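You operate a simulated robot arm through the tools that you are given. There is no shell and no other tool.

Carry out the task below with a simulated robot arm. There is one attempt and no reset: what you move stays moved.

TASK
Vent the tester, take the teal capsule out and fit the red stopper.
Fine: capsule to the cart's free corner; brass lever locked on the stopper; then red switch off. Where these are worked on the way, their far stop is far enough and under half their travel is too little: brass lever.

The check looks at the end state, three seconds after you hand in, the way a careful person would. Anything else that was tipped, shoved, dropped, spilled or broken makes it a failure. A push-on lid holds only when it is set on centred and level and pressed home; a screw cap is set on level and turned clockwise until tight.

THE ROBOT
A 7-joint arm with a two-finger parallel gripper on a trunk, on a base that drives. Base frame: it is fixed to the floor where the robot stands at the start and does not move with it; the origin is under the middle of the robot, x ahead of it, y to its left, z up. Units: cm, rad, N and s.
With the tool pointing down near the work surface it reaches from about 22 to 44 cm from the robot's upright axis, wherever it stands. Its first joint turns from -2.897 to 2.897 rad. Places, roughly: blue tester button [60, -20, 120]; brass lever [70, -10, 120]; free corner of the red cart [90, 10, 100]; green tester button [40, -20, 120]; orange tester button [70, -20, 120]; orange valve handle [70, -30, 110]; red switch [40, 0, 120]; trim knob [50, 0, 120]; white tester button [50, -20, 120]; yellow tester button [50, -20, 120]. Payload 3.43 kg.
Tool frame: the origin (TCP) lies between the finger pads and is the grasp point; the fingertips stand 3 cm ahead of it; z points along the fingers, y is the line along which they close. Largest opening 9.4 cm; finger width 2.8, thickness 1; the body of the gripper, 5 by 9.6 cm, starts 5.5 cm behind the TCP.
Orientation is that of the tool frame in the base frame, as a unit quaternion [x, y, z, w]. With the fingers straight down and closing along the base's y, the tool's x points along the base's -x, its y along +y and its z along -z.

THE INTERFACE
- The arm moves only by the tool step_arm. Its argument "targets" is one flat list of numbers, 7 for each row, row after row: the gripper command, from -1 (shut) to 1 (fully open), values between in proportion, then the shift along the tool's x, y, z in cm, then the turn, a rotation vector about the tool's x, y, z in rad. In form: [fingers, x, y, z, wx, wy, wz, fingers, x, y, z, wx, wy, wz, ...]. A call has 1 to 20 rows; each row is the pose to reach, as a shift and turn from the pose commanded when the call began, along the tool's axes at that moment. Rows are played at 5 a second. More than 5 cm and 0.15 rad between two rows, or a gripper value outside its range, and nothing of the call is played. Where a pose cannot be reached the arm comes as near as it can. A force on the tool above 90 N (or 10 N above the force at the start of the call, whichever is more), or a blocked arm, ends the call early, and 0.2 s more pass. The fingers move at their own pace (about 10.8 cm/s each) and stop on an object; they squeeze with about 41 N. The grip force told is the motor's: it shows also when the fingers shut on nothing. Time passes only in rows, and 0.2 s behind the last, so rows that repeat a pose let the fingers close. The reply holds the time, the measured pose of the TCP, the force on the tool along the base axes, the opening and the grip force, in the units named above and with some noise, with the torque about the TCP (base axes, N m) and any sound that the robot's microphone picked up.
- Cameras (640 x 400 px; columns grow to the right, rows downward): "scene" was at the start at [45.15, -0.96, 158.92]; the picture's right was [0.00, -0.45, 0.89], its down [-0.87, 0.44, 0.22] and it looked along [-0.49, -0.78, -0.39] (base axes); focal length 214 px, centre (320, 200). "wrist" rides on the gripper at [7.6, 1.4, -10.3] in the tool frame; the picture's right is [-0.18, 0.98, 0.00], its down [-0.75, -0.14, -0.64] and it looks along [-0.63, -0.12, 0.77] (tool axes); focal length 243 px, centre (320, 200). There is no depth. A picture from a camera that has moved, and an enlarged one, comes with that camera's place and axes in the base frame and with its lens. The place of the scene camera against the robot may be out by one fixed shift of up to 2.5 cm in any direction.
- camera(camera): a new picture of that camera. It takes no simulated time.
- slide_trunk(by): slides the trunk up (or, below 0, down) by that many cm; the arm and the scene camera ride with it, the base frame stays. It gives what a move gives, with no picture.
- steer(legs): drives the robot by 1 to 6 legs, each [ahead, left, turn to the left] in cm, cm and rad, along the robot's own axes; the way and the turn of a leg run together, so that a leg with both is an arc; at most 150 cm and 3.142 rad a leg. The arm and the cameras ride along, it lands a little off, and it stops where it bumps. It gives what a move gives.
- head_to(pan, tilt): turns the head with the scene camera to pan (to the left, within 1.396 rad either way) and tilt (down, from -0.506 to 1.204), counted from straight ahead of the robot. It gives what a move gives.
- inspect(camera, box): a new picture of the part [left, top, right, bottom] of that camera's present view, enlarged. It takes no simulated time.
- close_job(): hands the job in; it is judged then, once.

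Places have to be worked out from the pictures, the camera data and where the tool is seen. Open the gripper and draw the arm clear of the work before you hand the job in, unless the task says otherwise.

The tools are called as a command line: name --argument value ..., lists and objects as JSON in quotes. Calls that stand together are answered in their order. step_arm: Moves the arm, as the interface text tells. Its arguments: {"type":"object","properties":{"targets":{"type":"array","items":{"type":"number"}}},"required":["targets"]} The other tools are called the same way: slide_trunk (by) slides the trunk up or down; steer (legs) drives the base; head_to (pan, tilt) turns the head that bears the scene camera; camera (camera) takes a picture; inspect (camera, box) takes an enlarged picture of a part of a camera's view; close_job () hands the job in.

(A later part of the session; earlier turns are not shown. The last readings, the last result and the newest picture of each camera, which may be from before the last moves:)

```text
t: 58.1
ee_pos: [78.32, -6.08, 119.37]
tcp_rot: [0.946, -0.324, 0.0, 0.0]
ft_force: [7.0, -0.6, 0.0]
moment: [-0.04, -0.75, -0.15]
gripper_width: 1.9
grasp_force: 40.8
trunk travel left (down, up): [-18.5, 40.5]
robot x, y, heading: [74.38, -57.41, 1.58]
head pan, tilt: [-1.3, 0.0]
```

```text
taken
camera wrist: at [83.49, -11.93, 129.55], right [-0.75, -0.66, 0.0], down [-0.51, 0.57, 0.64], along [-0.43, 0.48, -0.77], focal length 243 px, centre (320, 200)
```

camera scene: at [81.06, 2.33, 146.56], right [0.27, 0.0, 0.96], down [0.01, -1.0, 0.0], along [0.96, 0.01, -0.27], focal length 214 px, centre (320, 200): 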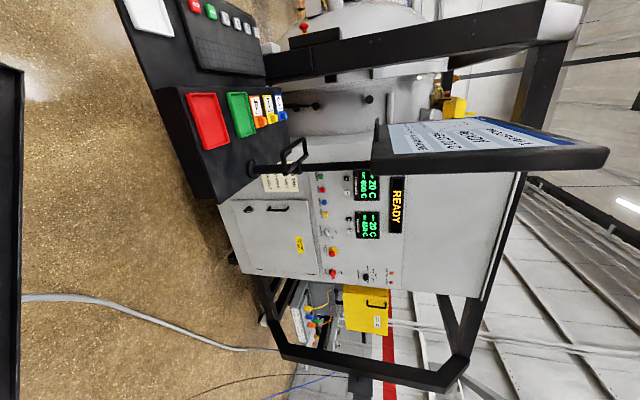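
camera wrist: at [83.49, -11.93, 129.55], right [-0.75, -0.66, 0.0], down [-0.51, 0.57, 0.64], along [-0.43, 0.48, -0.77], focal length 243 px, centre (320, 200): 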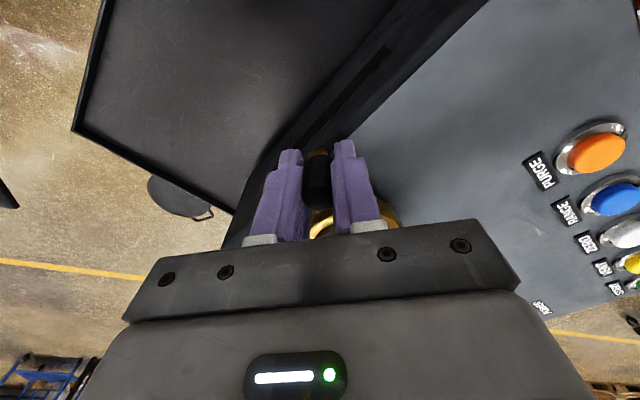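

Still moving; a modest radial force. I continue, shifting slightly outward.

step_arm --targets '[-1, -0.07, -0.728, 0, 0, 0, -0.1, -1, -0.25, -1.444, 0, 0, 0, -0.2, -1, -0.55, -2.13, 0, 0, 0, -0.3, -1, -0.9, -2.778, 0, 0, 0, -0.4, -1, -0.9, -2.778, 0, 0, 0, -0.4]'

camera --camera "wrist"

```text
t: 59.3
ee_pos: [79.1, -3.56, 119.38]
tcp_rot: [0.992, -0.129, 0.001, 0.001]
ft_force: [-12.0, -27.2, -0.1]
moment: [0.13, -0.7, 0.22]
gripper_width: 1.98
grasp_force: 41.1
trunk travel left (down, up): [-18.5, 40.5]
robot x, y, heading: [74.39, -57.57, 1.58]
head pan, tilt: [-1.3, 0.0]
```

```text
taken
camera wrist: at [86.11, -6.84, 129.63], right [-0.43, -0.9, 0.0], down [-0.69, 0.33, 0.64], along [-0.58, 0.27, -0.77], focal length 243 px, centre (320, 200)
```

wrist: 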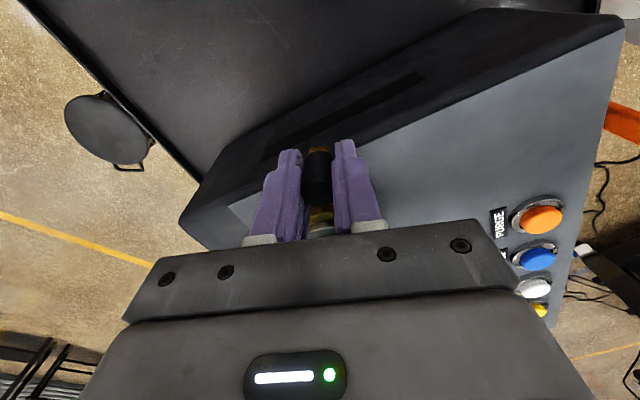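

The opposing force rose to 27 N, suggesting the stop near here (about 72° turned). I push slightly more to confirm.

step_arm --targets '[-1, 0, -0.4, 0, 0, 0, -0.05, -1, 0, -0.7, 0, 0, 0, -0.1, -1, 0, -0.7, 0, 0, 0, -0.1]'

```text
t: 60.1
ee_pos: [79.02, -3.42, 119.59]
tcp_rot: [0.997, -0.08, 0.0, 0.003]
ft_force: [-15.1, -48.3, -0.2]
moment: [0.39, 0.04, 0.04]
gripper_width: 1.93
grasp_force: 40.7
trunk travel left (down, up): [-18.5, 40.5]
robot x, y, heading: [74.22, -57.23, 1.584]
head pan, tilt: [-1.3, 0.0]
```

Firm stop (48 N, no further motion): the lever is fully open at about 72–75°. I relax the push, open the fingers and lift straight up.

step_arm --targets '[-1, 0, 0.4, 0, 0, 0, 0, -1, -0.1, 0.75, 0, 0, 0, 0, -0.6, -0.1, 0.75, 0, 0, 0, 0, -0.1, -0.1, 0.75, 0, 0, 0, 0, 0.1, -0.1, 0.75, 0, 0, 0, 0]'

step_arm --targets '[0.1, 0, 0, -4, 0, 0, 0, 0.1, 0, 0, -8, 0, 0, 0, 0.1, 0, 0, -12, 0, 0, 0, 0.1, 0, 0, -16, 0, 0, 0, 0.1, 0, 0, -21, 0, 0, 0, 0.1, 0, 0, -26, 0, 0, 0]'

head_to --pan 0 --tilt 0.1

camera --camera "scene"

camera --camera "wrist"

```text
t: 61.3
ee_pos: [79.34, -3.37, 119.64]
tcp_rot: [0.997, -0.081, 0.001, 0.0]
ft_force: [0.4, 0.2, 0.2]
moment: [0.0, -0.01, -0.02]
gripper_width: 5.17
grasp_force: 0.0
trunk travel left (down, up): [-18.5, 40.5]
robot x, y, heading: [73.97, -57.43, 1.578]
head pan, tilt: [-1.3, 0.0]
```

```text
t: 62.7
ee_pos: [78.86, -4.95, 144.66]
tcp_rot: [0.997, -0.08, 0.0, -0.001]
ft_force: [-0.4, -1.9, 0.6]
moment: [0.13, 0.0, -0.03]
gripper_width: 5.16
grasp_force: 0.1
out of reach, approached as far as the arm can: row 6
trunk travel left (down, up): [-18.5, 40.5]
robot x, y, heading: [74.58, -57.08, 1.586]
head pan, tilt: [-1.3, 0.0]
```

```text
t: 64.2
ee_pos: [78.97, -4.55, 144.57]
tcp_rot: [0.997, -0.08, 0.0, 0.0]
ft_force: [-0.2, -0.5, 0.0]
moment: [0.0, 0.02, 0.0]
gripper_width: 5.14
grasp_force: 0.1
trunk travel left (down, up): [-18.5, 40.5]
robot x, y, heading: [74.54, -57.12, 1.58]
head pan, tilt: [0.0, 0.099]
```

```text
taken
camera scene: at [68.41, -1.76, 149.23], right [0.16, 0.99, 0.0], down [0.98, -0.16, 0.1], along [0.1, -0.02, -1.0], focal length 214 px, centre (320, 200)
```

scene: 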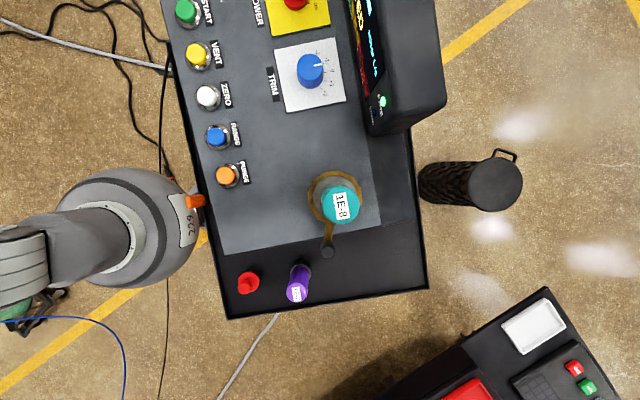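

```text
taken
camera wrist: at [86.26, -7.28, 154.69], right [-0.34, -0.94, 0.0], down [-0.72, 0.26, 0.64], along [-0.6, 0.22, -0.77], focal length 243 px, centre (320, 200)
```

wrist: 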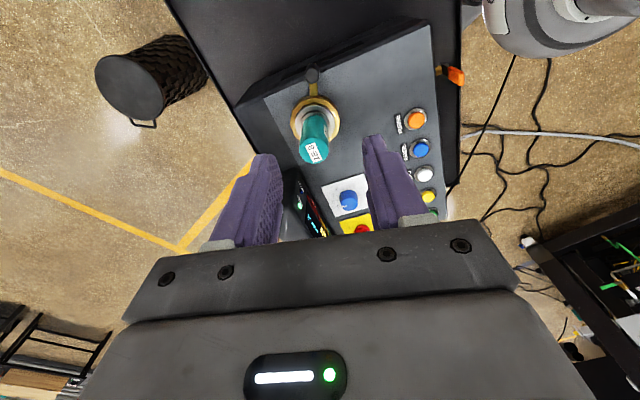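

The lever now points to +x (open). I rotate the tool back to its original yaw while moving above the capsule with the fingers wide open.

step_arm --targets '[1, -0.7, 0, 1, 0, 0, 0.14, 1, -1.4, 0, 2, 0, 0, 0.28, 1, -2.1, 0, 3, 0, 0, 0.42, 1, -2.8, 0, 4, 0, 0, 0.56, 1, -3.5, 0.1, 4.6, 0, 0, 0.7, 1, -4.2, 0.1, 4.6, 0, 0, 0.84, 1, -5, 0.2, 4.6, 0, 0, 0.98, 1, -5.8, 0.2, 4.6, 0, 0, 1.12, 1, -6.6, 0.2, 4.6, 0, 0, 1.26, 1, -7.57, 0.21, 4.6, 0, 0, 1.4, 1, -7.57, 0.21, 4.6, 0, 0, 1.4]'

camera --camera "wrist"

camera --camera "scene"

```text
t: 66.6
ee_pos: [71.33, -3.73, 139.95]
tcp_rot: [0.71, -0.704, 0.0, 0.0]
ft_force: [1.4, 0.5, 0.1]
moment: [-0.01, -0.01, 0.02]
gripper_width: 9.39
grasp_force: 0.1
trunk travel left (down, up): [-18.5, 40.5]
robot x, y, heading: [74.23, -57.09, 1.582]
head pan, tilt: [0.0, 0.099]
```

```text
taken
camera wrist: at [70.01, -11.45, 150.08], right [-0.98, 0.17, 0.0], down [0.13, 0.76, 0.64], along [0.11, 0.63, -0.77], focal length 243 px, centre (320, 200)
```

wrist: 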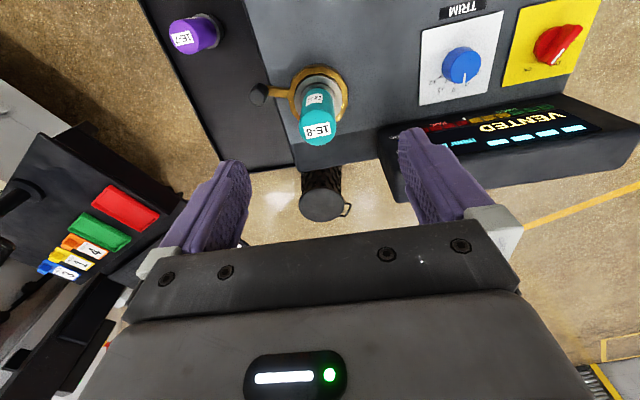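

```text
taken
camera scene: at [70.68, 7.57, 144.61], right [1.0, 0.01, 0.0], down [0.01, -0.99, 0.1], along [0.0, -0.1, -0.99], focal length 214 px, centre (320, 200)
```

scene: 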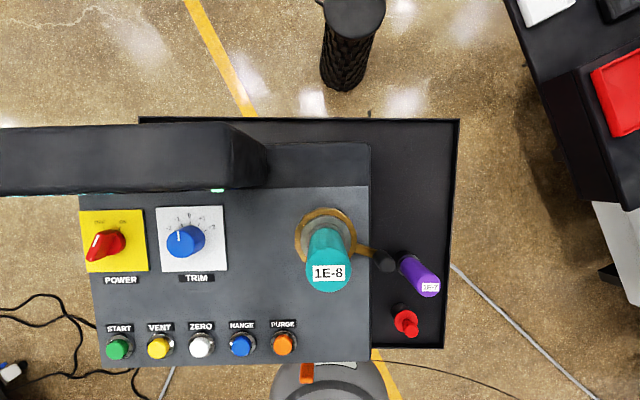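

The capsule axis is at about (71.9, -1.2) and its top about z 126. I centre over it and lower to just above.

step_arm --targets '[1, -1.2, -0.3, 1.5, 0, 0, 0, 1, -2.4, -0.57, 4, 0, 0, 0, 1, -2.4, -0.57, 8, 0, 0, 0, 1, -2.4, -0.57, 8, 0, 0, 0]'

camera --camera "wrist"

camera --camera "scene"

```text
t: 67.6
ee_pos: [71.82, -1.34, 131.88]
tcp_rot: [0.711, -0.704, 0.0, 0.0]
ft_force: [0.0, 0.6, 0.0]
moment: [-0.03, -0.02, -0.02]
gripper_width: 9.39
grasp_force: 0.1
trunk travel left (down, up): [-18.5, 40.5]
robot x, y, heading: [74.54, -57.38, 1.576]
head pan, tilt: [0.0, 0.099]
```

```text
taken
camera wrist: at [70.51, -9.12, 142.11], right [-0.98, 0.17, 0.0], down [0.13, 0.75, 0.64], along [0.11, 0.63, -0.77], focal length 243 px, centre (320, 200)
```

wrist: 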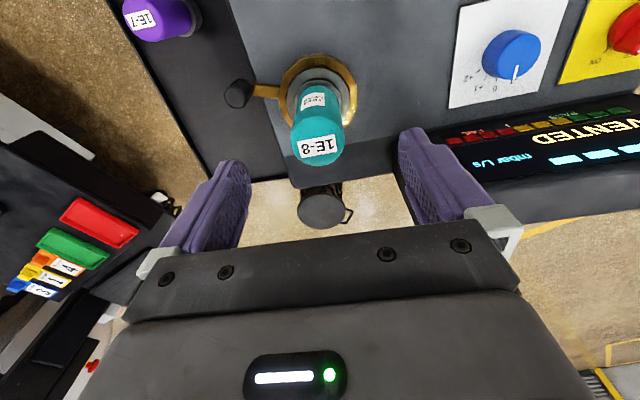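

```text
taken
camera scene: at [71.16, 9.9, 136.64], right [1.0, 0.01, 0.0], down [0.01, -0.99, 0.1], along [0.0, -0.1, -1.0], focal length 214 px, centre (320, 200)
```

scene: 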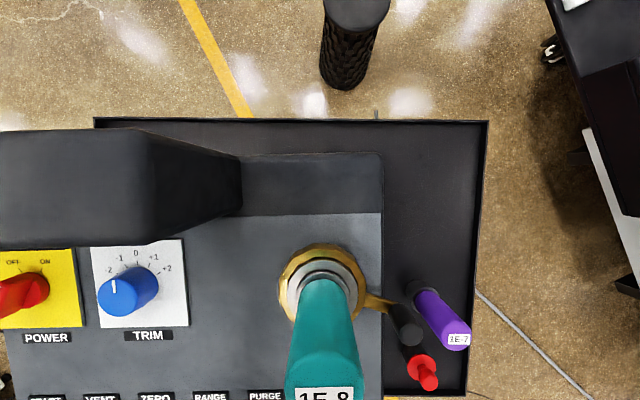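

Capsule centred between the fingers at about (72.0, -1.2). I descend to TCP z ≈ 121.5.

step_arm --targets '[1, 0, -0.15, 3, 0, 0, 0, 1, 0, -0.15, 6, 0, 0, 0, 1, 0, -0.15, 9, 0, 0, 0, 1, 0, -0.15, 10.3, 0, 0, 0]'

camera --camera "wrist"

camera --camera "scene"

```text
t: 68.6
ee_pos: [72.23, -1.45, 121.39]
tcp_rot: [0.711, -0.703, 0.0, 0.0]
ft_force: [-0.1, 0.7, -0.7]
moment: [0.0, 0.04, 0.06]
gripper_width: 9.4
grasp_force: 0.0
trunk travel left (down, up): [-18.5, 40.5]
robot x, y, heading: [74.35, -57.25, 1.579]
head pan, tilt: [0.0, 0.099]
```

```text
taken
camera wrist: at [70.84, -9.13, 131.64], right [-0.98, 0.17, 0.0], down [0.13, 0.76, 0.64], along [0.11, 0.63, -0.77], focal length 243 px, centre (320, 200)
```

wrist: 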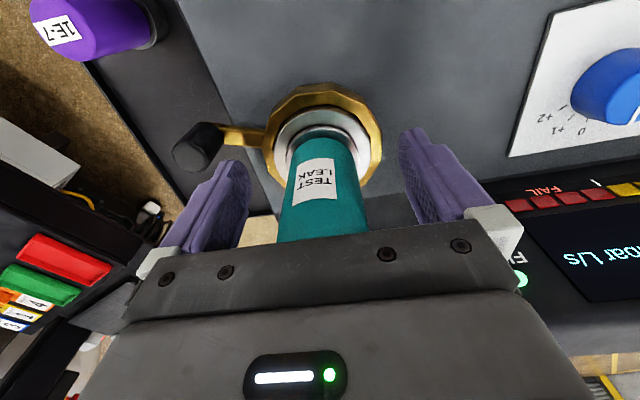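

```text
taken
camera scene: at [71.48, 9.88, 126.16], right [1.0, 0.01, 0.0], down [0.01, -0.99, 0.1], along [0.0, -0.1, -0.99], focal length 214 px, centre (320, 200)
```

scene: 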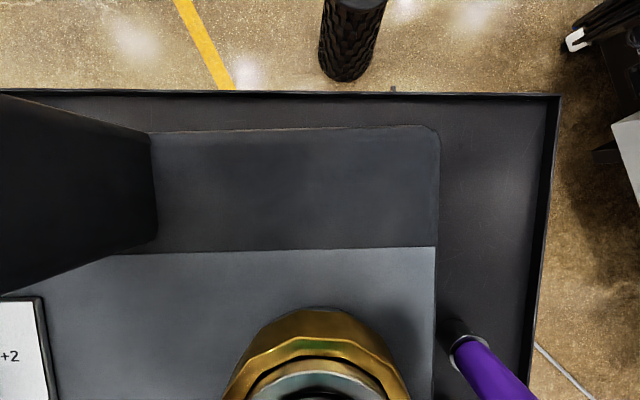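

The capsule body is between the pads. I close.

step_arm --targets '[0.4, 0, 0, 0, 0, 0, 0, -0.1, 0, 0, 0, 0, 0, 0, -1, 0, 0, 0, 0, 0, 0, -1, 0, 0, 0, 0, 0, 0, -1, 0, 0, 0, 0, 0, 0]'

camera --camera "wrist"

```text
t: 69.8
ee_pos: [72.08, -1.37, 121.38]
tcp_rot: [0.711, -0.703, -0.001, -0.001]
ft_force: [0.5, -0.6, 0.2]
moment: [0.04, 0.03, 0.0]
gripper_width: 4.51
grasp_force: 41.3
trunk travel left (down, up): [-18.5, 40.5]
robot x, y, heading: [74.36, -57.36, 1.581]
head pan, tilt: [0.0, 0.099]
```

```text
taken
camera wrist: at [70.84, -9.11, 131.66], right [-0.98, 0.17, 0.0], down [0.13, 0.76, 0.64], along [0.11, 0.63, -0.77], focal length 243 px, centre (320, 200)
```

wrist: 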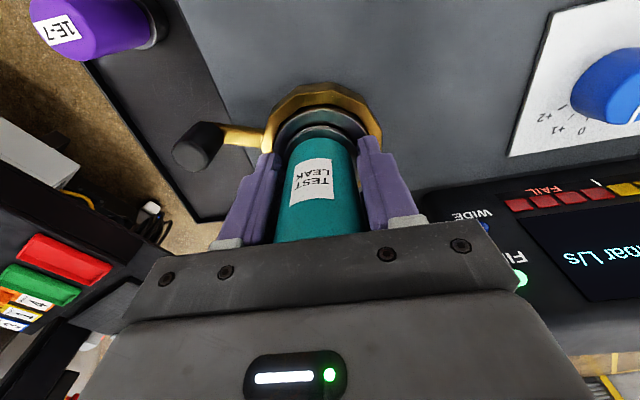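

Held at 4.5 cm, with no side force. I lift gently, watching the force.

step_arm --targets '[-1, 0, 0, -0.5, 0, 0, 0, -1, 0, 0, -1, 0, 0, 0, -1, 0, 0, -1.5, 0, 0, 0]'

camera --camera "wrist"

```text
t: 70.6
ee_pos: [72.16, -1.24, 123.03]
tcp_rot: [0.71, -0.704, 0.0, 0.0]
ft_force: [0.3, 0.4, -1.8]
moment: [0.02, 0.01, 0.02]
gripper_width: 4.49
grasp_force: 41.0
trunk travel left (down, up): [-18.5, 40.5]
robot x, y, heading: [74.14, -57.8, 1.579]
head pan, tilt: [0.0, 0.099]
```

```text
taken
camera wrist: at [70.81, -9.01, 133.25], right [-0.98, 0.17, 0.0], down [0.13, 0.76, 0.64], along [0.11, 0.63, -0.77], focal length 243 px, centre (320, 200)
```

wrist: 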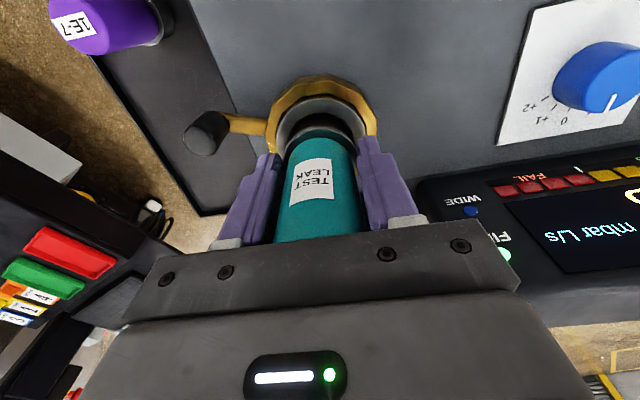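

It comes out freely (about 2 N of weight). I lift it further.

step_arm --targets '[-1, 0, 0, -2, 0, 0, 0, -1, 0, 0, -4, 0, 0, 0, -1, 0, 0, -6, 0, 0, 0, -1, 0, 0, -8, 0, 0, 0, -1, 0, 0, -10, 0, 0, 0]'

camera --camera "wrist"

camera --camera "scene"

```text
t: 71.8
ee_pos: [72.1, -1.28, 133.02]
tcp_rot: [0.711, -0.703, 0.001, 0.0]
ft_force: [0.4, -0.1, -3.8]
moment: [-0.01, -0.01, 0.0]
gripper_width: 4.49
grasp_force: 41.2
trunk travel left (down, up): [-18.5, 40.5]
robot x, y, heading: [74.64, -57.29, 1.58]
head pan, tilt: [0.0, 0.099]
```

```text
taken
camera wrist: at [70.86, -8.87, 143.26], right [-0.98, 0.17, 0.0], down [0.13, 0.76, 0.64], along [0.11, 0.63, -0.77], focal length 243 px, centre (320, 200)
```

wrist: 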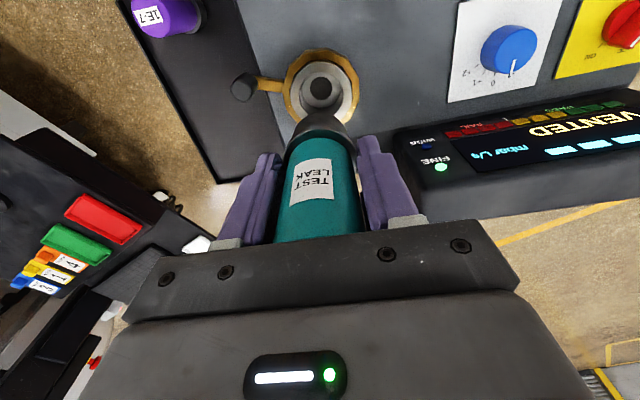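

```text
taken
camera scene: at [71.5, 10.14, 137.76], right [1.0, 0.01, 0.0], down [0.01, -0.99, 0.1], along [0.0, -0.1, -0.99], focal length 214 px, centre (320, 200)
```

scene: 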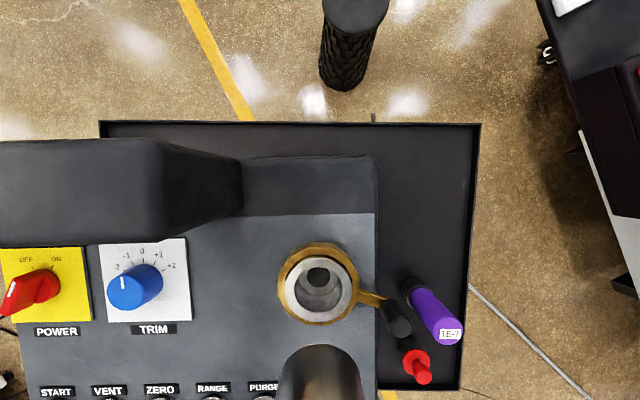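

The capsule is out and the port is visible. I enlarge both views to judge the capsule's lower end and the port.

inspect --camera "wrist" --box '[220, 30, 420, 155]'

inspect --camera "scene" --box '[240, 230, 480, 400]'

```text
3.20 times, centred on (320, 92) of wrist
camera zoom: at [70.86, -8.87, 143.26], right [-0.98, 0.17, 0.0], down [0.13, 0.76, 0.64], along [0.11, 0.63, -0.77], focal length 776 px, centre (320, 544)
```

zoom: 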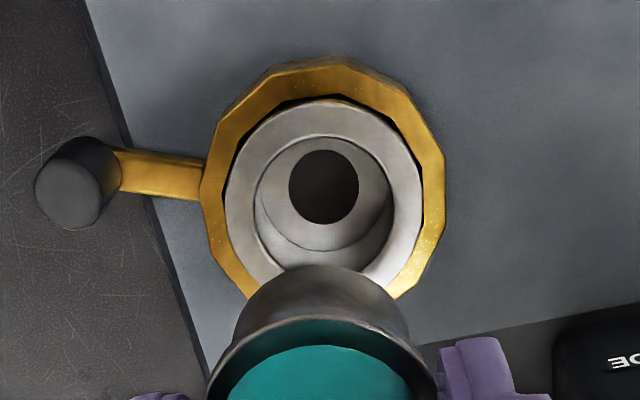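

```text
2.35 times, centred on (360, 315) of scene
camera zoom: at [71.5, 10.14, 137.76], right [1.0, 0.01, 0.0], down [0.01, -0.99, 0.1], along [0.0, -0.1, -0.99], focal length 505 px, centre (226, -71)
```

zoom: 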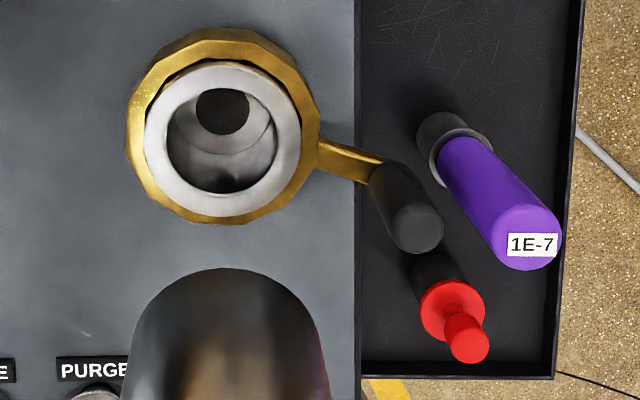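

The capsule has a flange and a plug about 6 cm below the TCP; the port is a bored recess at about (72.0, -1.6). Before moving to the corner I look back along the arm to check its clearance over the cart.

head_to --pan 0 --tilt 1.1

camera --camera "scene"

```text
t: 73.1
ee_pos: [72.16, -1.28, 132.99]
tcp_rot: [0.711, -0.703, 0.0, 0.0]
ft_force: [0.1, 0.1, -2.4]
moment: [-0.03, 0.01, 0.01]
gripper_width: 4.49
grasp_force: 41.2
trunk travel left (down, up): [-18.5, 40.5]
robot x, y, heading: [74.11, -57.62, 1.58]
head pan, tilt: [0.0, 1.1]
```

```text
taken
camera scene: at [71.59, 1.67, 140.66], right [1.0, 0.01, 0.0], down [0.01, -0.45, 0.89], along [0.01, -0.89, -0.45], focal length 214 px, centre (320, 200)
```

scene: 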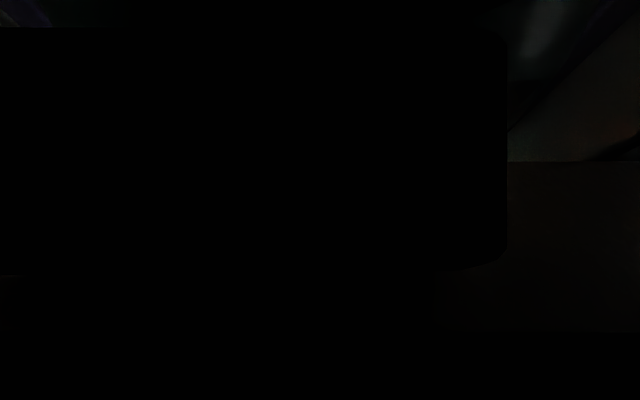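

The camera only sees the gripper itself there. I pan sideways and back to see the arm.

head_to --pan 0.9 --tilt 0.7

camera --camera "scene"

head_to --pan 1.3 --tilt 1.0

camera --camera "scene"

```text
t: 74.3
ee_pos: [72.14, -1.15, 133.04]
tcp_rot: [0.711, -0.703, 0.001, 0.0]
ft_force: [-0.1, 0.4, -2.2]
moment: [0.02, -0.01, 0.02]
gripper_width: 4.49
grasp_force: 40.8
trunk travel left (down, up): [-18.5, 40.5]
robot x, y, heading: [74.14, -57.24, 1.581]
head pan, tilt: [0.901, 0.7]
```

```text
taken
camera scene: at [64.91, 4.59, 141.69], right [0.62, 0.01, -0.78], down [0.51, -0.76, 0.4], along [-0.59, -0.65, -0.48], focal length 214 px, centre (320, 200)
```

scene: 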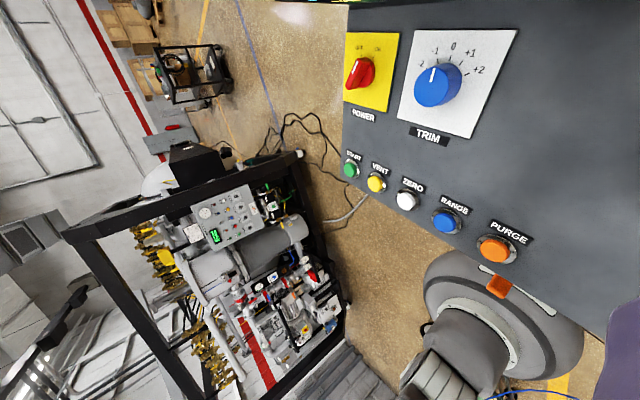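

```text
t: 75.1
ee_pos: [72.19, -1.2, 133.04]
tcp_rot: [0.711, -0.703, 0.0, 0.0]
ft_force: [0.0, 1.0, -3.2]
moment: [0.01, 0.0, -0.02]
gripper_width: 4.49
grasp_force: 40.6
trunk travel left (down, up): [-18.5, 40.5]
robot x, y, heading: [74.13, -57.33, 1.583]
head pan, tilt: [1.3, 1.0]
```

```text
taken
camera scene: at [64.87, 2.26, 145.11], right [0.27, 0.0, -0.96], down [0.82, -0.53, 0.23], along [-0.51, -0.85, -0.14], focal length 214 px, centre (320, 200)
```

scene: 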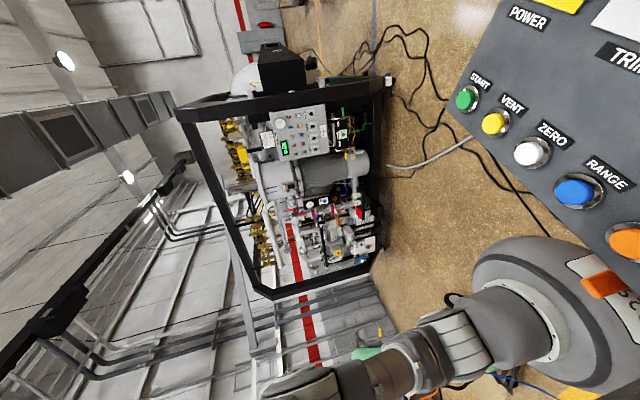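

The arm stands elbow-up, well clear of the cart. I carry the capsule at this height to above the free corner, about (89, 9).

step_arm --targets '[-1, -1.5, -3, -0.3, 0, 0, 0, -1, -3.5, -6, -0.5, 0, 0, 0, -1, -5.5, -9.5, -0.5, 0, 0, 0, -1, -7.5, -13, -0.5, 0, 0, 0, -1, -9, -15.5, -0.5, 0, 0, 0, -1, -10.07, -16.96, 0, 0, 0, 0, -1, -10.07, -16.96, 0, 0, 0, 0]'

head_to --pan 0 --tilt 0.3

camera --camera "scene"

camera --camera "wrist"

```text
t: 76.7
ee_pos: [86.23, 5.39, 132.37]
tcp_rot: [0.71, -0.704, 0.0, 0.0]
ft_force: [-0.2, -0.5, -3.3]
moment: [-0.05, 0.06, 0.03]
gripper_width: 4.53
grasp_force: 41.6
out of reach, approached as far as the arm can: row 4, 5, 6, 7
trunk travel left (down, up): [-18.5, 40.5]
robot x, y, heading: [74.09, -57.27, 1.58]
head pan, tilt: [1.3, 1.0]
```

```text
t: 78.2
ee_pos: [86.29, 5.32, 132.54]
tcp_rot: [0.711, -0.704, 0.0, 0.0]
ft_force: [0.2, 0.7, -2.8]
moment: [0.0, -0.01, 0.02]
gripper_width: 4.48
grasp_force: 41.2
trunk travel left (down, up): [-18.5, 40.5]
robot x, y, heading: [74.32, -57.32, 1.583]
head pan, tilt: [0.0, 0.3]
```

```text
taken
camera scene: at [85.63, 14.77, 137.05], right [1.0, 0.01, 0.0], down [0.01, -0.95, 0.3], along [0.0, -0.3, -0.95], focal length 214 px, centre (320, 200)
```

scene: 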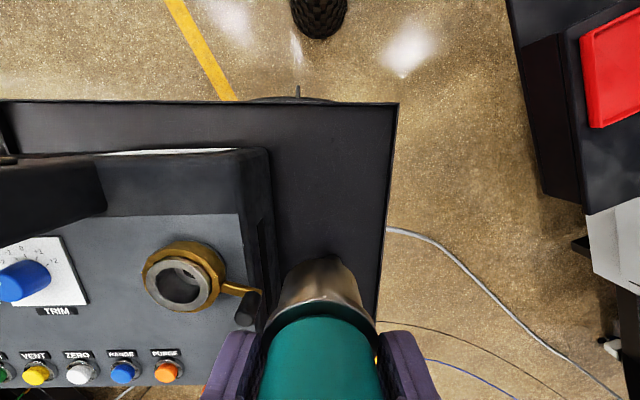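

```text
taken
camera wrist: at [84.97, -2.38, 142.66], right [-0.98, 0.17, 0.0], down [0.13, 0.76, 0.64], along [0.11, 0.63, -0.77], focal length 243 px, centre (320, 200)
```

wrist: 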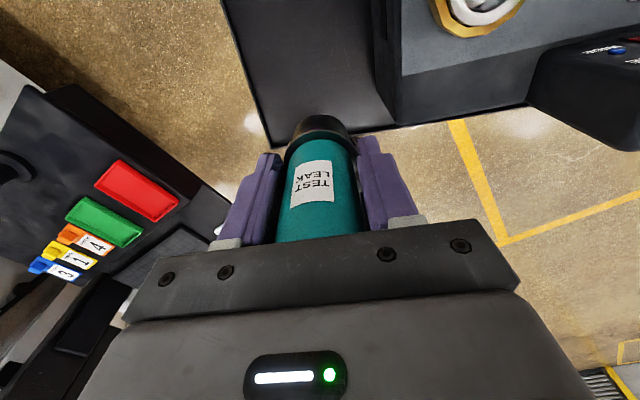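

At this height the reach ends at (86.3, 5.3), already over the tray. I lower to z ≈ 117 and then move out a bit more.

step_arm --targets '[-1, 0, 0, 4, 0, 0, 0, -1, 0, 0, 8, 0, 0, 0, -1, 0, -0.5, 12, 0, 0, 0, -1, -1, -1.2, 15, 0, 0, 0, -1, -2, -1.8, 15, 0, 0, 0, -1, -3.2, -2.2, 15, 0, 0, 0, -1, -3.2, -2.2, 15, 0, 0, 0]'

camera --camera "scene"

camera --camera "wrist"

```text
t: 79.8
ee_pos: [88.56, 8.66, 117.27]
tcp_rot: [0.71, -0.704, 0.0, 0.0]
ft_force: [-0.7, 0.0, -3.2]
moment: [0.0, 0.03, -0.02]
gripper_width: 4.51
grasp_force: 40.7
trunk travel left (down, up): [-18.5, 40.5]
robot x, y, heading: [74.61, -57.43, 1.581]
head pan, tilt: [0.0, 0.3]
```

```text
taken
camera scene: at [87.96, 18.13, 121.97], right [1.0, 0.01, 0.0], down [0.01, -0.96, 0.3], along [0.0, -0.3, -0.96], focal length 214 px, centre (320, 200)
```

scene: 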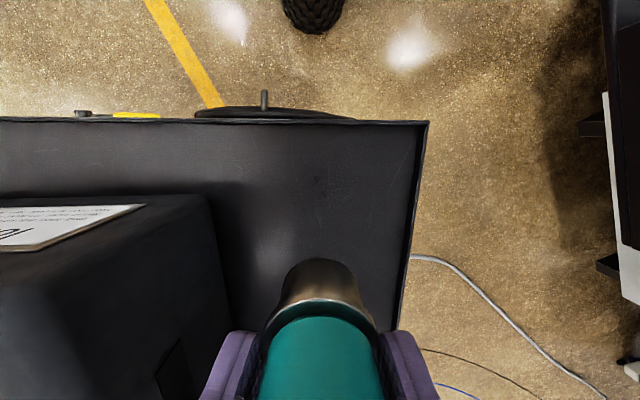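

```text
taken
camera wrist: at [87.3, 0.99, 127.58], right [-0.98, 0.17, 0.0], down [0.13, 0.76, 0.64], along [0.11, 0.63, -0.77], focal length 243 px, centre (320, 200)
```

wrist: 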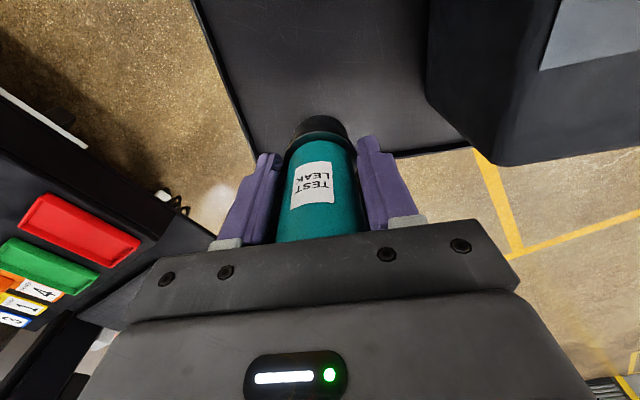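

The capsule is over the free corner at (88.6, 8.7), about 8.5 cm from both edges. I lower it in stages, watching the force.

step_arm --targets '[-1, 0, 0, 2, 0, 0, 0, -1, 0, 0, 4, 0, 0, 0, -1, 0, 0, 6, 0, 0, 0, -1, 0, 0, 6.5, 0, 0, 0]'

camera --camera "wrist"

camera --camera "scene"

```text
t: 80.8
ee_pos: [88.63, 8.6, 111.1]
tcp_rot: [0.711, -0.703, 0.0, -0.001]
ft_force: [0.8, 0.7, -2.8]
moment: [-0.04, -0.01, 0.0]
gripper_width: 4.5
grasp_force: 41.4
trunk travel left (down, up): [-18.5, 40.5]
robot x, y, heading: [74.15, -57.43, 1.586]
head pan, tilt: [0.0, 0.3]
```

```text
taken
camera wrist: at [87.3, 0.92, 121.16], right [-0.98, 0.17, 0.0], down [0.13, 0.76, 0.64], along [0.11, 0.63, -0.77], focal length 243 px, centre (320, 200)
```

wrist: 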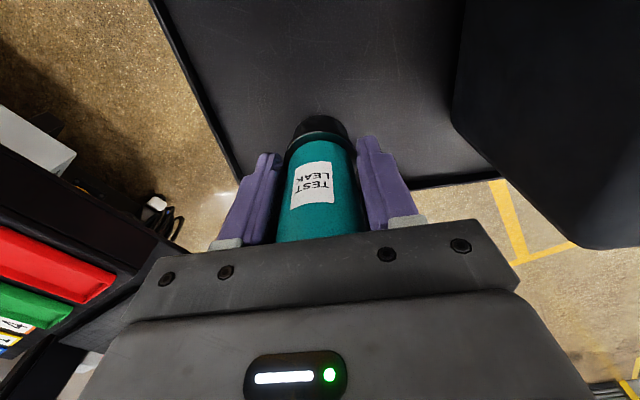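

```text
taken
camera scene: at [87.96, 18.07, 115.54], right [1.0, 0.01, 0.0], down [0.01, -0.95, 0.3], along [0.0, -0.3, -0.96], focal length 214 px, centre (320, 200)
```

scene: 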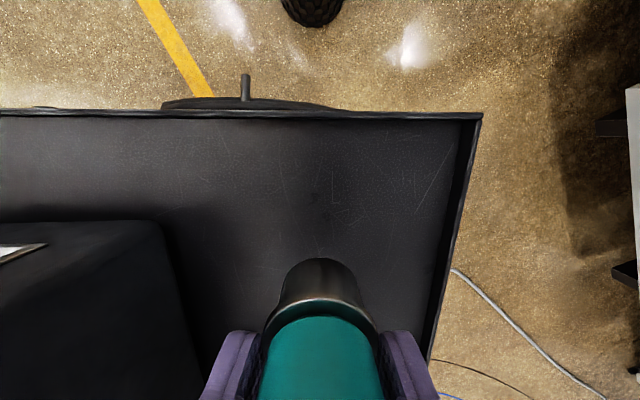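

Still free. I lower 2 cm more.

step_arm --targets '[-1, 0, 0, 0.7, 0, 0, 0, -1, 0, 0, 1.4, 0, 0, 0, -1, 0, 0, 2, 0, 0, 0]'

camera --camera "scene"

```text
t: 81.6
ee_pos: [88.65, 8.46, 108.85]
tcp_rot: [0.71, -0.704, 0.0, -0.001]
ft_force: [0.2, 0.2, -1.7]
moment: [0.01, 0.0, -0.02]
gripper_width: 4.5
grasp_force: 41.1
trunk travel left (down, up): [-18.5, 40.5]
robot x, y, heading: [74.3, -57.36, 1.581]
head pan, tilt: [0.0, 0.3]
```

```text
taken
camera scene: at [88.04, 18.06, 113.44], right [1.0, 0.01, 0.0], down [0.01, -0.96, 0.3], along [0.0, -0.3, -0.96], focal length 214 px, centre (320, 200)
```

scene: 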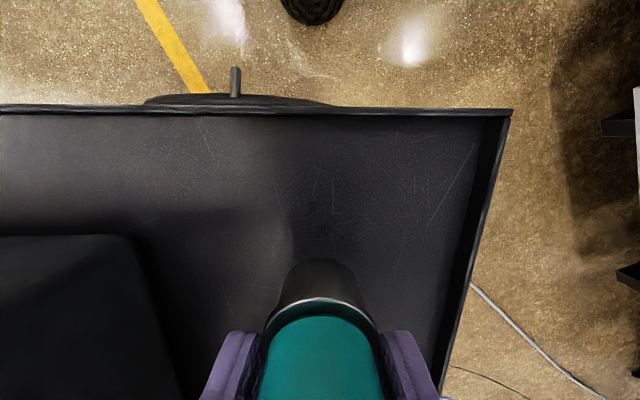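

No contact yet. I go on in small steps.

step_arm --targets '[-1, 0, 0, 0.4, 0, 0, 0, -1, 0, 0, 0.8, 0, 0, 0, -1, 0, 0, 1.2, 0, 0, 0]'

camera --camera "scene"

```text
t: 82.4
ee_pos: [88.66, 8.65, 107.86]
tcp_rot: [0.711, -0.703, 0.0, 0.0]
ft_force: [0.2, 0.6, -2.7]
moment: [-0.03, 0.02, -0.01]
gripper_width: 4.48
grasp_force: 41.3
trunk travel left (down, up): [-18.5, 40.5]
robot x, y, heading: [74.45, -57.46, 1.582]
head pan, tilt: [0.0, 0.3]
```

```text
taken
camera scene: at [88.01, 18.07, 112.33], right [1.0, 0.01, 0.0], down [0.01, -0.95, 0.3], along [0.0, -0.3, -0.96], focal length 214 px, centre (320, 200)
```

scene: 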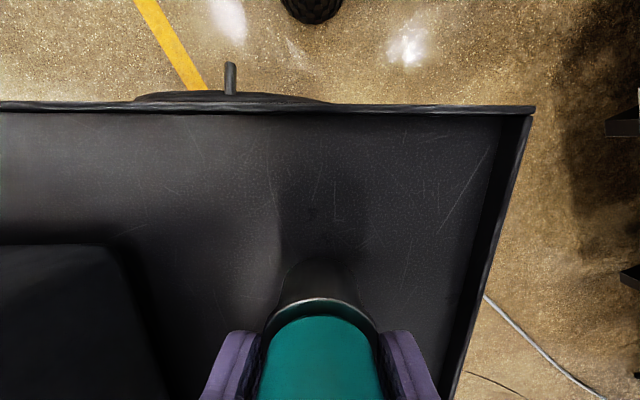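

I estimate the tray floor near z 100, with the plug bottom near 101.8. I lower on gently.

step_arm --targets '[-1, 0, 0, 0.3, 0, 0, 0, -1, 0, 0, 0.6, 0, 0, 0, -1, 0, 0, 0.9, 0, 0, 0]'

step_arm --targets '[-1, 0, 0, 0.2, 0, 0, 0, -1, 0, 0, 0.4, 0, 0, 0]'

```text
t: 83.2
ee_pos: [88.66, 8.52, 106.9]
tcp_rot: [0.711, -0.703, 0.001, 0.0]
ft_force: [-0.9, -0.3, -2.9]
moment: [-0.01, 0.01, -0.04]
gripper_width: 4.49
grasp_force: 41.0
trunk travel left (down, up): [-18.5, 40.5]
robot x, y, heading: [74.12, -57.38, 1.583]
head pan, tilt: [0.0, 0.3]
```

```text
t: 83.8
ee_pos: [88.72, 8.52, 106.37]
tcp_rot: [0.71, -0.704, 0.001, 0.0]
ft_force: [0.4, -0.3, -2.6]
moment: [0.0, 0.0, 0.02]
gripper_width: 4.52
grasp_force: 41.1
trunk travel left (down, up): [-18.5, 40.5]
robot x, y, heading: [74.3, -57.16, 1.577]
head pan, tilt: [0.0, 0.3]
```

Still free (only the weight shows). I continue in small steps.

step_arm --targets '[-1, 0, 0, 0.25, 0, 0, 0, -1, 0, 0, 0.5, 0, 0, 0]'

step_arm --targets '[-1, 0, 0, 0.2, 0, 0, 0, -1, 0, 0, 0.4, 0, 0, 0]'

camera --camera "scene"

```text
t: 84.4
ee_pos: [88.69, 8.5, 106.18]
tcp_rot: [0.711, -0.704, -0.001, -0.001]
ft_force: [-0.4, -1.1, 8.5]
moment: [0.11, 0.11, 0.02]
gripper_width: 4.49
grasp_force: 41.0
trunk travel left (down, up): [-18.5, 40.5]
robot x, y, heading: [74.36, -57.09, 1.581]
head pan, tilt: [0.0, 0.3]
```

```text
t: 85.0
ee_pos: [88.55, 8.5, 106.19]
tcp_rot: [0.71, -0.704, -0.002, -0.004]
ft_force: [0.7, 6.5, 42.7]
moment: [-0.05, 0.14, -0.03]
gripper_width: 4.5
grasp_force: 41.1
trunk travel left (down, up): [-18.5, 40.5]
robot x, y, heading: [74.41, -57.23, 1.582]
head pan, tilt: [0.0, 0.3]
```

```text
taken
camera scene: at [87.98, 17.92, 110.8], right [1.0, 0.01, 0.0], down [0.01, -0.96, 0.29], along [0.01, -0.29, -0.96], focal length 214 px, centre (320, 200)
```

scene: 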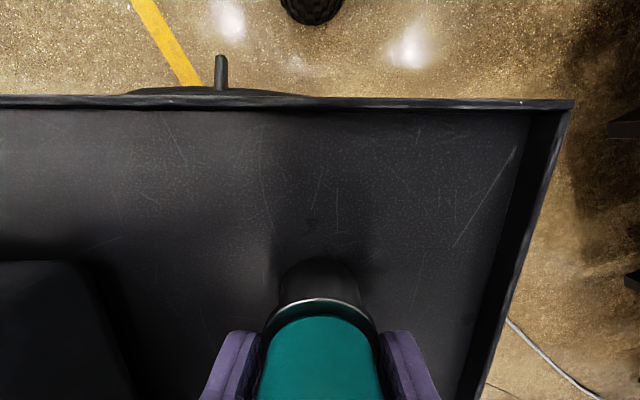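

The capsule stands on the tray (contact at TCP z 106.2). I take off the pressure, open the fingers and rise straight up.

step_arm --targets '[-1, 0, 0, -0.3, 0, 0, 0, -1, 0, 0, -0.6, 0, 0, 0, -1, 0, 0, -0.6, 0, 0, 0]'

step_arm --targets '[0.1, 0, 0, 0, 0, 0, 0, 0.4, 0, 0, 0, 0, 0, 0, 0.6, 0, 0, 0, 0, 0, 0, 0.6, 0, 0, 0, 0, 0, 0]'

camera --camera "wrist"

```text
t: 85.8
ee_pos: [88.54, 8.44, 106.1]
tcp_rot: [0.711, -0.703, 0.0, 0.0]
ft_force: [1.1, 6.2, 16.1]
moment: [0.69, -0.04, -0.04]
gripper_width: 4.5
grasp_force: 40.5
trunk travel left (down, up): [-18.5, 40.5]
robot x, y, heading: [74.25, -57.36, 1.581]
head pan, tilt: [0.0, 0.3]
```

```text
t: 86.8
ee_pos: [88.64, 8.61, 106.13]
tcp_rot: [0.711, -0.703, 0.0, 0.001]
ft_force: [0.2, -0.7, 4.7]
moment: [0.02, -0.03, 0.04]
gripper_width: 7.54
grasp_force: 0.0
trunk travel left (down, up): [-18.5, 40.5]
robot x, y, heading: [74.25, -58.28, 1.579]
head pan, tilt: [0.0, 0.3]
```

```text
taken
camera wrist: at [87.33, 0.87, 116.35], right [-0.98, 0.17, 0.0], down [0.13, 0.76, 0.64], along [0.11, 0.63, -0.77], focal length 243 px, centre (320, 200)
```

wrist: 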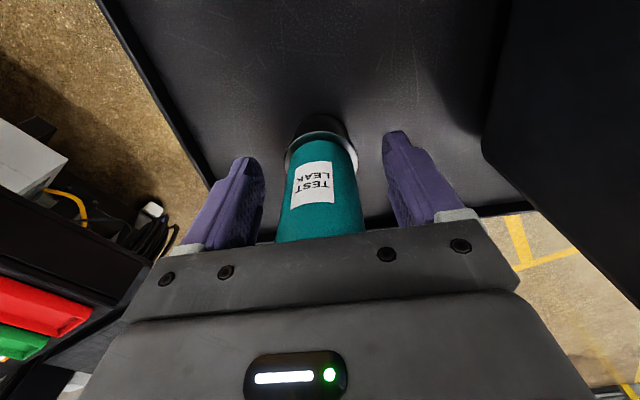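

The capsule stands free between the fingers. I lift the gripper straight up.

step_arm --targets '[0.6, 0, 0, -1, 0, 0, 0, 0.6, 0, 0, -3, 0, 0, 0, 0.6, 0, 0, -6, 0, 0, 0, 0.6, 0, 0, -9, 0, 0, 0, 0.6, 0, 0, -12, 0, 0, 0, 0.6, 0.5, 0, -15, 0, 0, 0]'

camera --camera "wrist"

camera --camera "scene"

```text
t: 88.2
ee_pos: [88.5, 8.21, 121.1]
tcp_rot: [0.711, -0.703, 0.001, 0.0]
ft_force: [0.7, 0.3, -0.3]
moment: [0.03, -0.01, -0.01]
gripper_width: 7.52
grasp_force: 0.1
trunk travel left (down, up): [-18.5, 40.5]
robot x, y, heading: [74.23, -57.24, 1.583]
head pan, tilt: [0.0, 0.3]
```

```text
taken
camera wrist: at [87.3, 0.48, 131.32], right [-0.98, 0.17, 0.0], down [0.13, 0.76, 0.64], along [0.11, 0.63, -0.77], focal length 243 px, centre (320, 200)
```

wrist: 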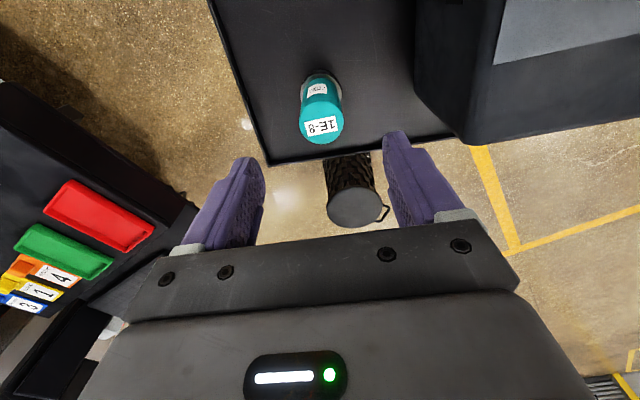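

```text
taken
camera scene: at [87.96, 17.63, 125.71], right [1.0, 0.01, 0.0], down [0.01, -0.95, 0.3], along [0.0, -0.3, -0.95], focal length 214 px, centre (320, 200)
```

scene: 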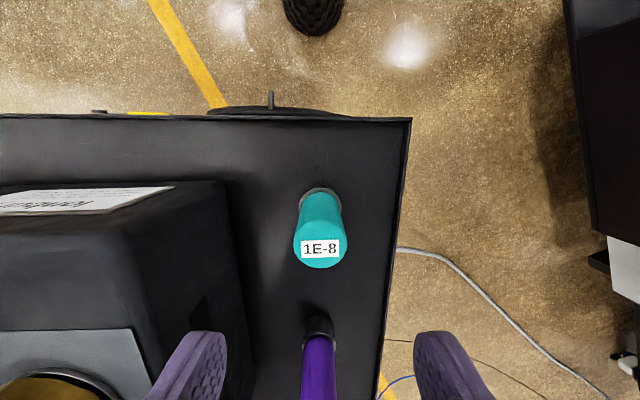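

The capsule stands upright in the free corner. Now I move at z ≈ 130 back over to the red stopper near (88, -22).

step_arm --targets '[0.6, 3, 0, -4, 0, 0, 0, 0.6, 7, 0, -8, 0, 0, 0, 0.6, 11, 0, -9, 0, 0, 0, 0.6, 15, 0, -9, 0, 0, 0, 0.6, 19, 0, -9, 0, 0, 0, 0.6, 23, 0, -9, 0, 0, 0, 0.6, 27, 0.2, -9, 0, 0, 0, 0.6, 29.5, 0.3, -9, 0, 0, 0, 0.6, 29.5, 0.3, -9, 0, 0, 0]'

camera --camera "wrist"

camera --camera "scene"

```text
refused: row 2 steps farther than a row can; nothing moved
```

```text
taken
camera wrist: at [87.3, 0.48, 131.32], right [-0.98, 0.17, 0.0], down [0.13, 0.76, 0.64], along [0.11, 0.63, -0.77], focal length 243 px, centre (320, 200)
```

wrist: 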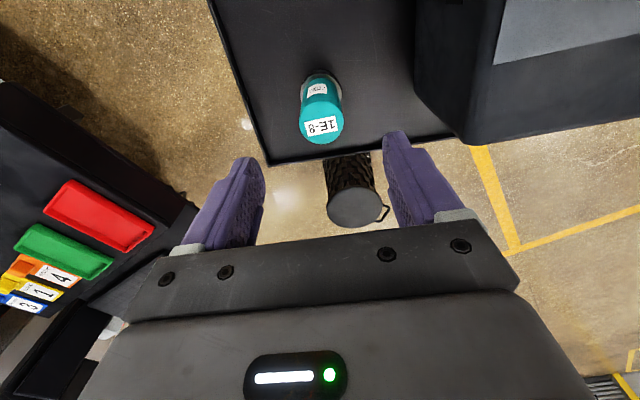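

```text
taken
camera scene: at [87.96, 17.63, 125.71], right [1.0, 0.01, 0.0], down [0.01, -0.95, 0.3], along [0.0, -0.3, -0.95], focal length 214 px, centre (320, 200)
```

scene: 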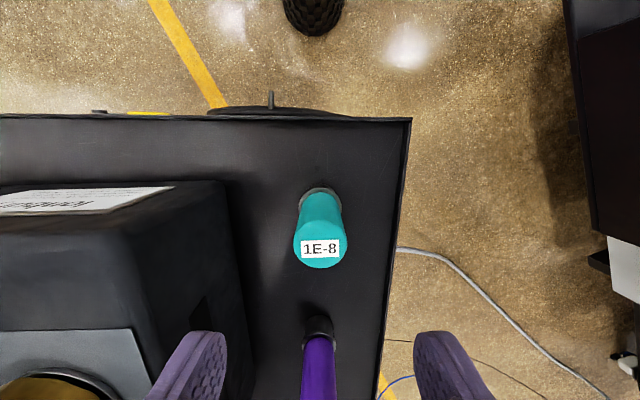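

A row was too long and nothing moved; I resend with shorter steps.

step_arm --targets '[0.6, 2, 0, -3.5, 0, 0, 0, 0.6, 5, 0, -7, 0, 0, 0, 0.6, 9, 0, -9, 0, 0, 0, 0.6, 13, 0, -9, 0, 0, 0, 0.6, 17, 0, -9, 0, 0, 0, 0.6, 21, 0, -9, 0, 0, 0, 0.6, 25, 0.2, -9, 0, 0, 0, 0.6, 28.5, 0.3, -9, 0, 0, 0, 0.6, 28.5, 0.3, -9, 0, 0, 0]'

camera --camera "wrist"

camera --camera "scene"

```text
t: 90.2
ee_pos: [88.5, -20.4, 130.2]
tcp_rot: [0.711, -0.704, -0.001, 0.0]
ft_force: [-0.2, -0.4, -0.3]
moment: [-0.02, -0.01, 0.0]
gripper_width: 7.55
grasp_force: 0.0
trunk travel left (down, up): [-18.5, 40.5]
robot x, y, heading: [74.35, -57.34, 1.58]
head pan, tilt: [0.0, 0.3]
```

```text
taken
camera wrist: at [87.24, -28.18, 140.33], right [-0.98, 0.17, 0.0], down [0.13, 0.76, 0.64], along [0.11, 0.63, -0.77], focal length 243 px, centre (320, 200)
```

wrist: 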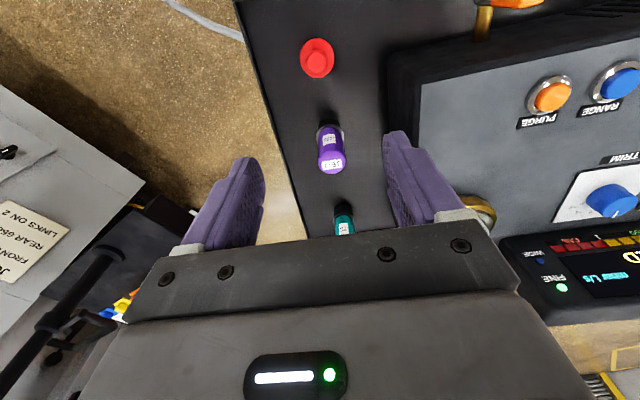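

```text
taken
camera scene: at [87.91, -11.04, 134.73], right [1.0, 0.01, 0.0], down [0.01, -0.96, 0.3], along [0.0, -0.3, -0.96], focal length 214 px, centre (320, 200)
```

scene: 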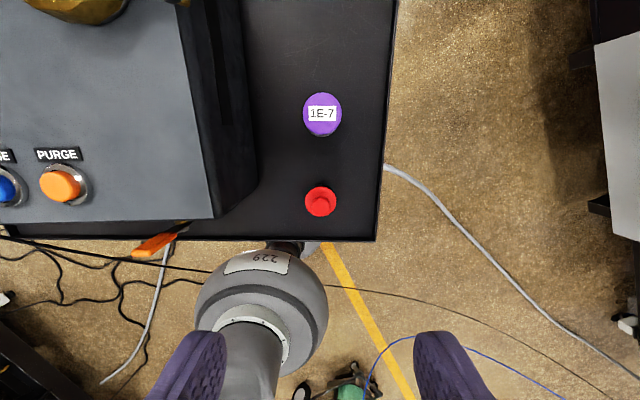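

The stopper is near (88.5, -22.3). I enlarge it to see its shape.

inspect --camera "wrist" --box '[270, 20, 370, 100]'

inspect --camera "scene" --box '[260, 80, 400, 250]'

```text
5.00 times, centred on (320, 60) of wrist
camera zoom: at [87.24, -28.18, 140.33], right [-0.98, 0.17, 0.0], down [0.13, 0.76, 0.64], along [0.11, 0.63, -0.77], focal length 1213 px, centre (320, 900)
```

zoom: 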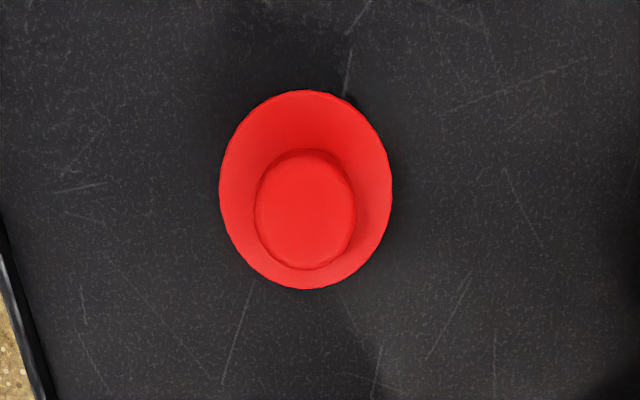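

```text
2.35 times, centred on (330, 165) of scene
camera zoom: at [87.91, -11.04, 134.73], right [1.0, 0.01, 0.0], down [0.01, -0.96, 0.3], along [0.0, -0.3, -0.96], focal length 505 px, centre (296, 282)
```

zoom: 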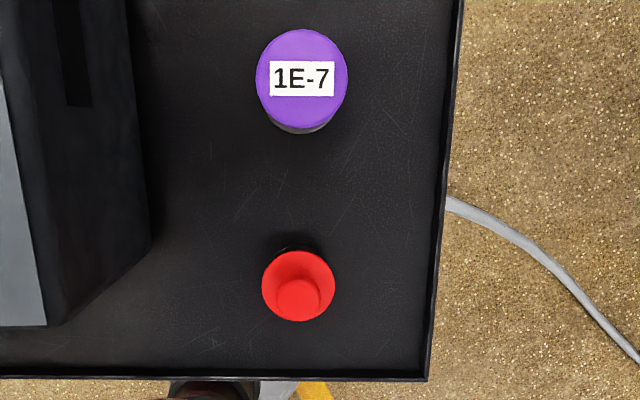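

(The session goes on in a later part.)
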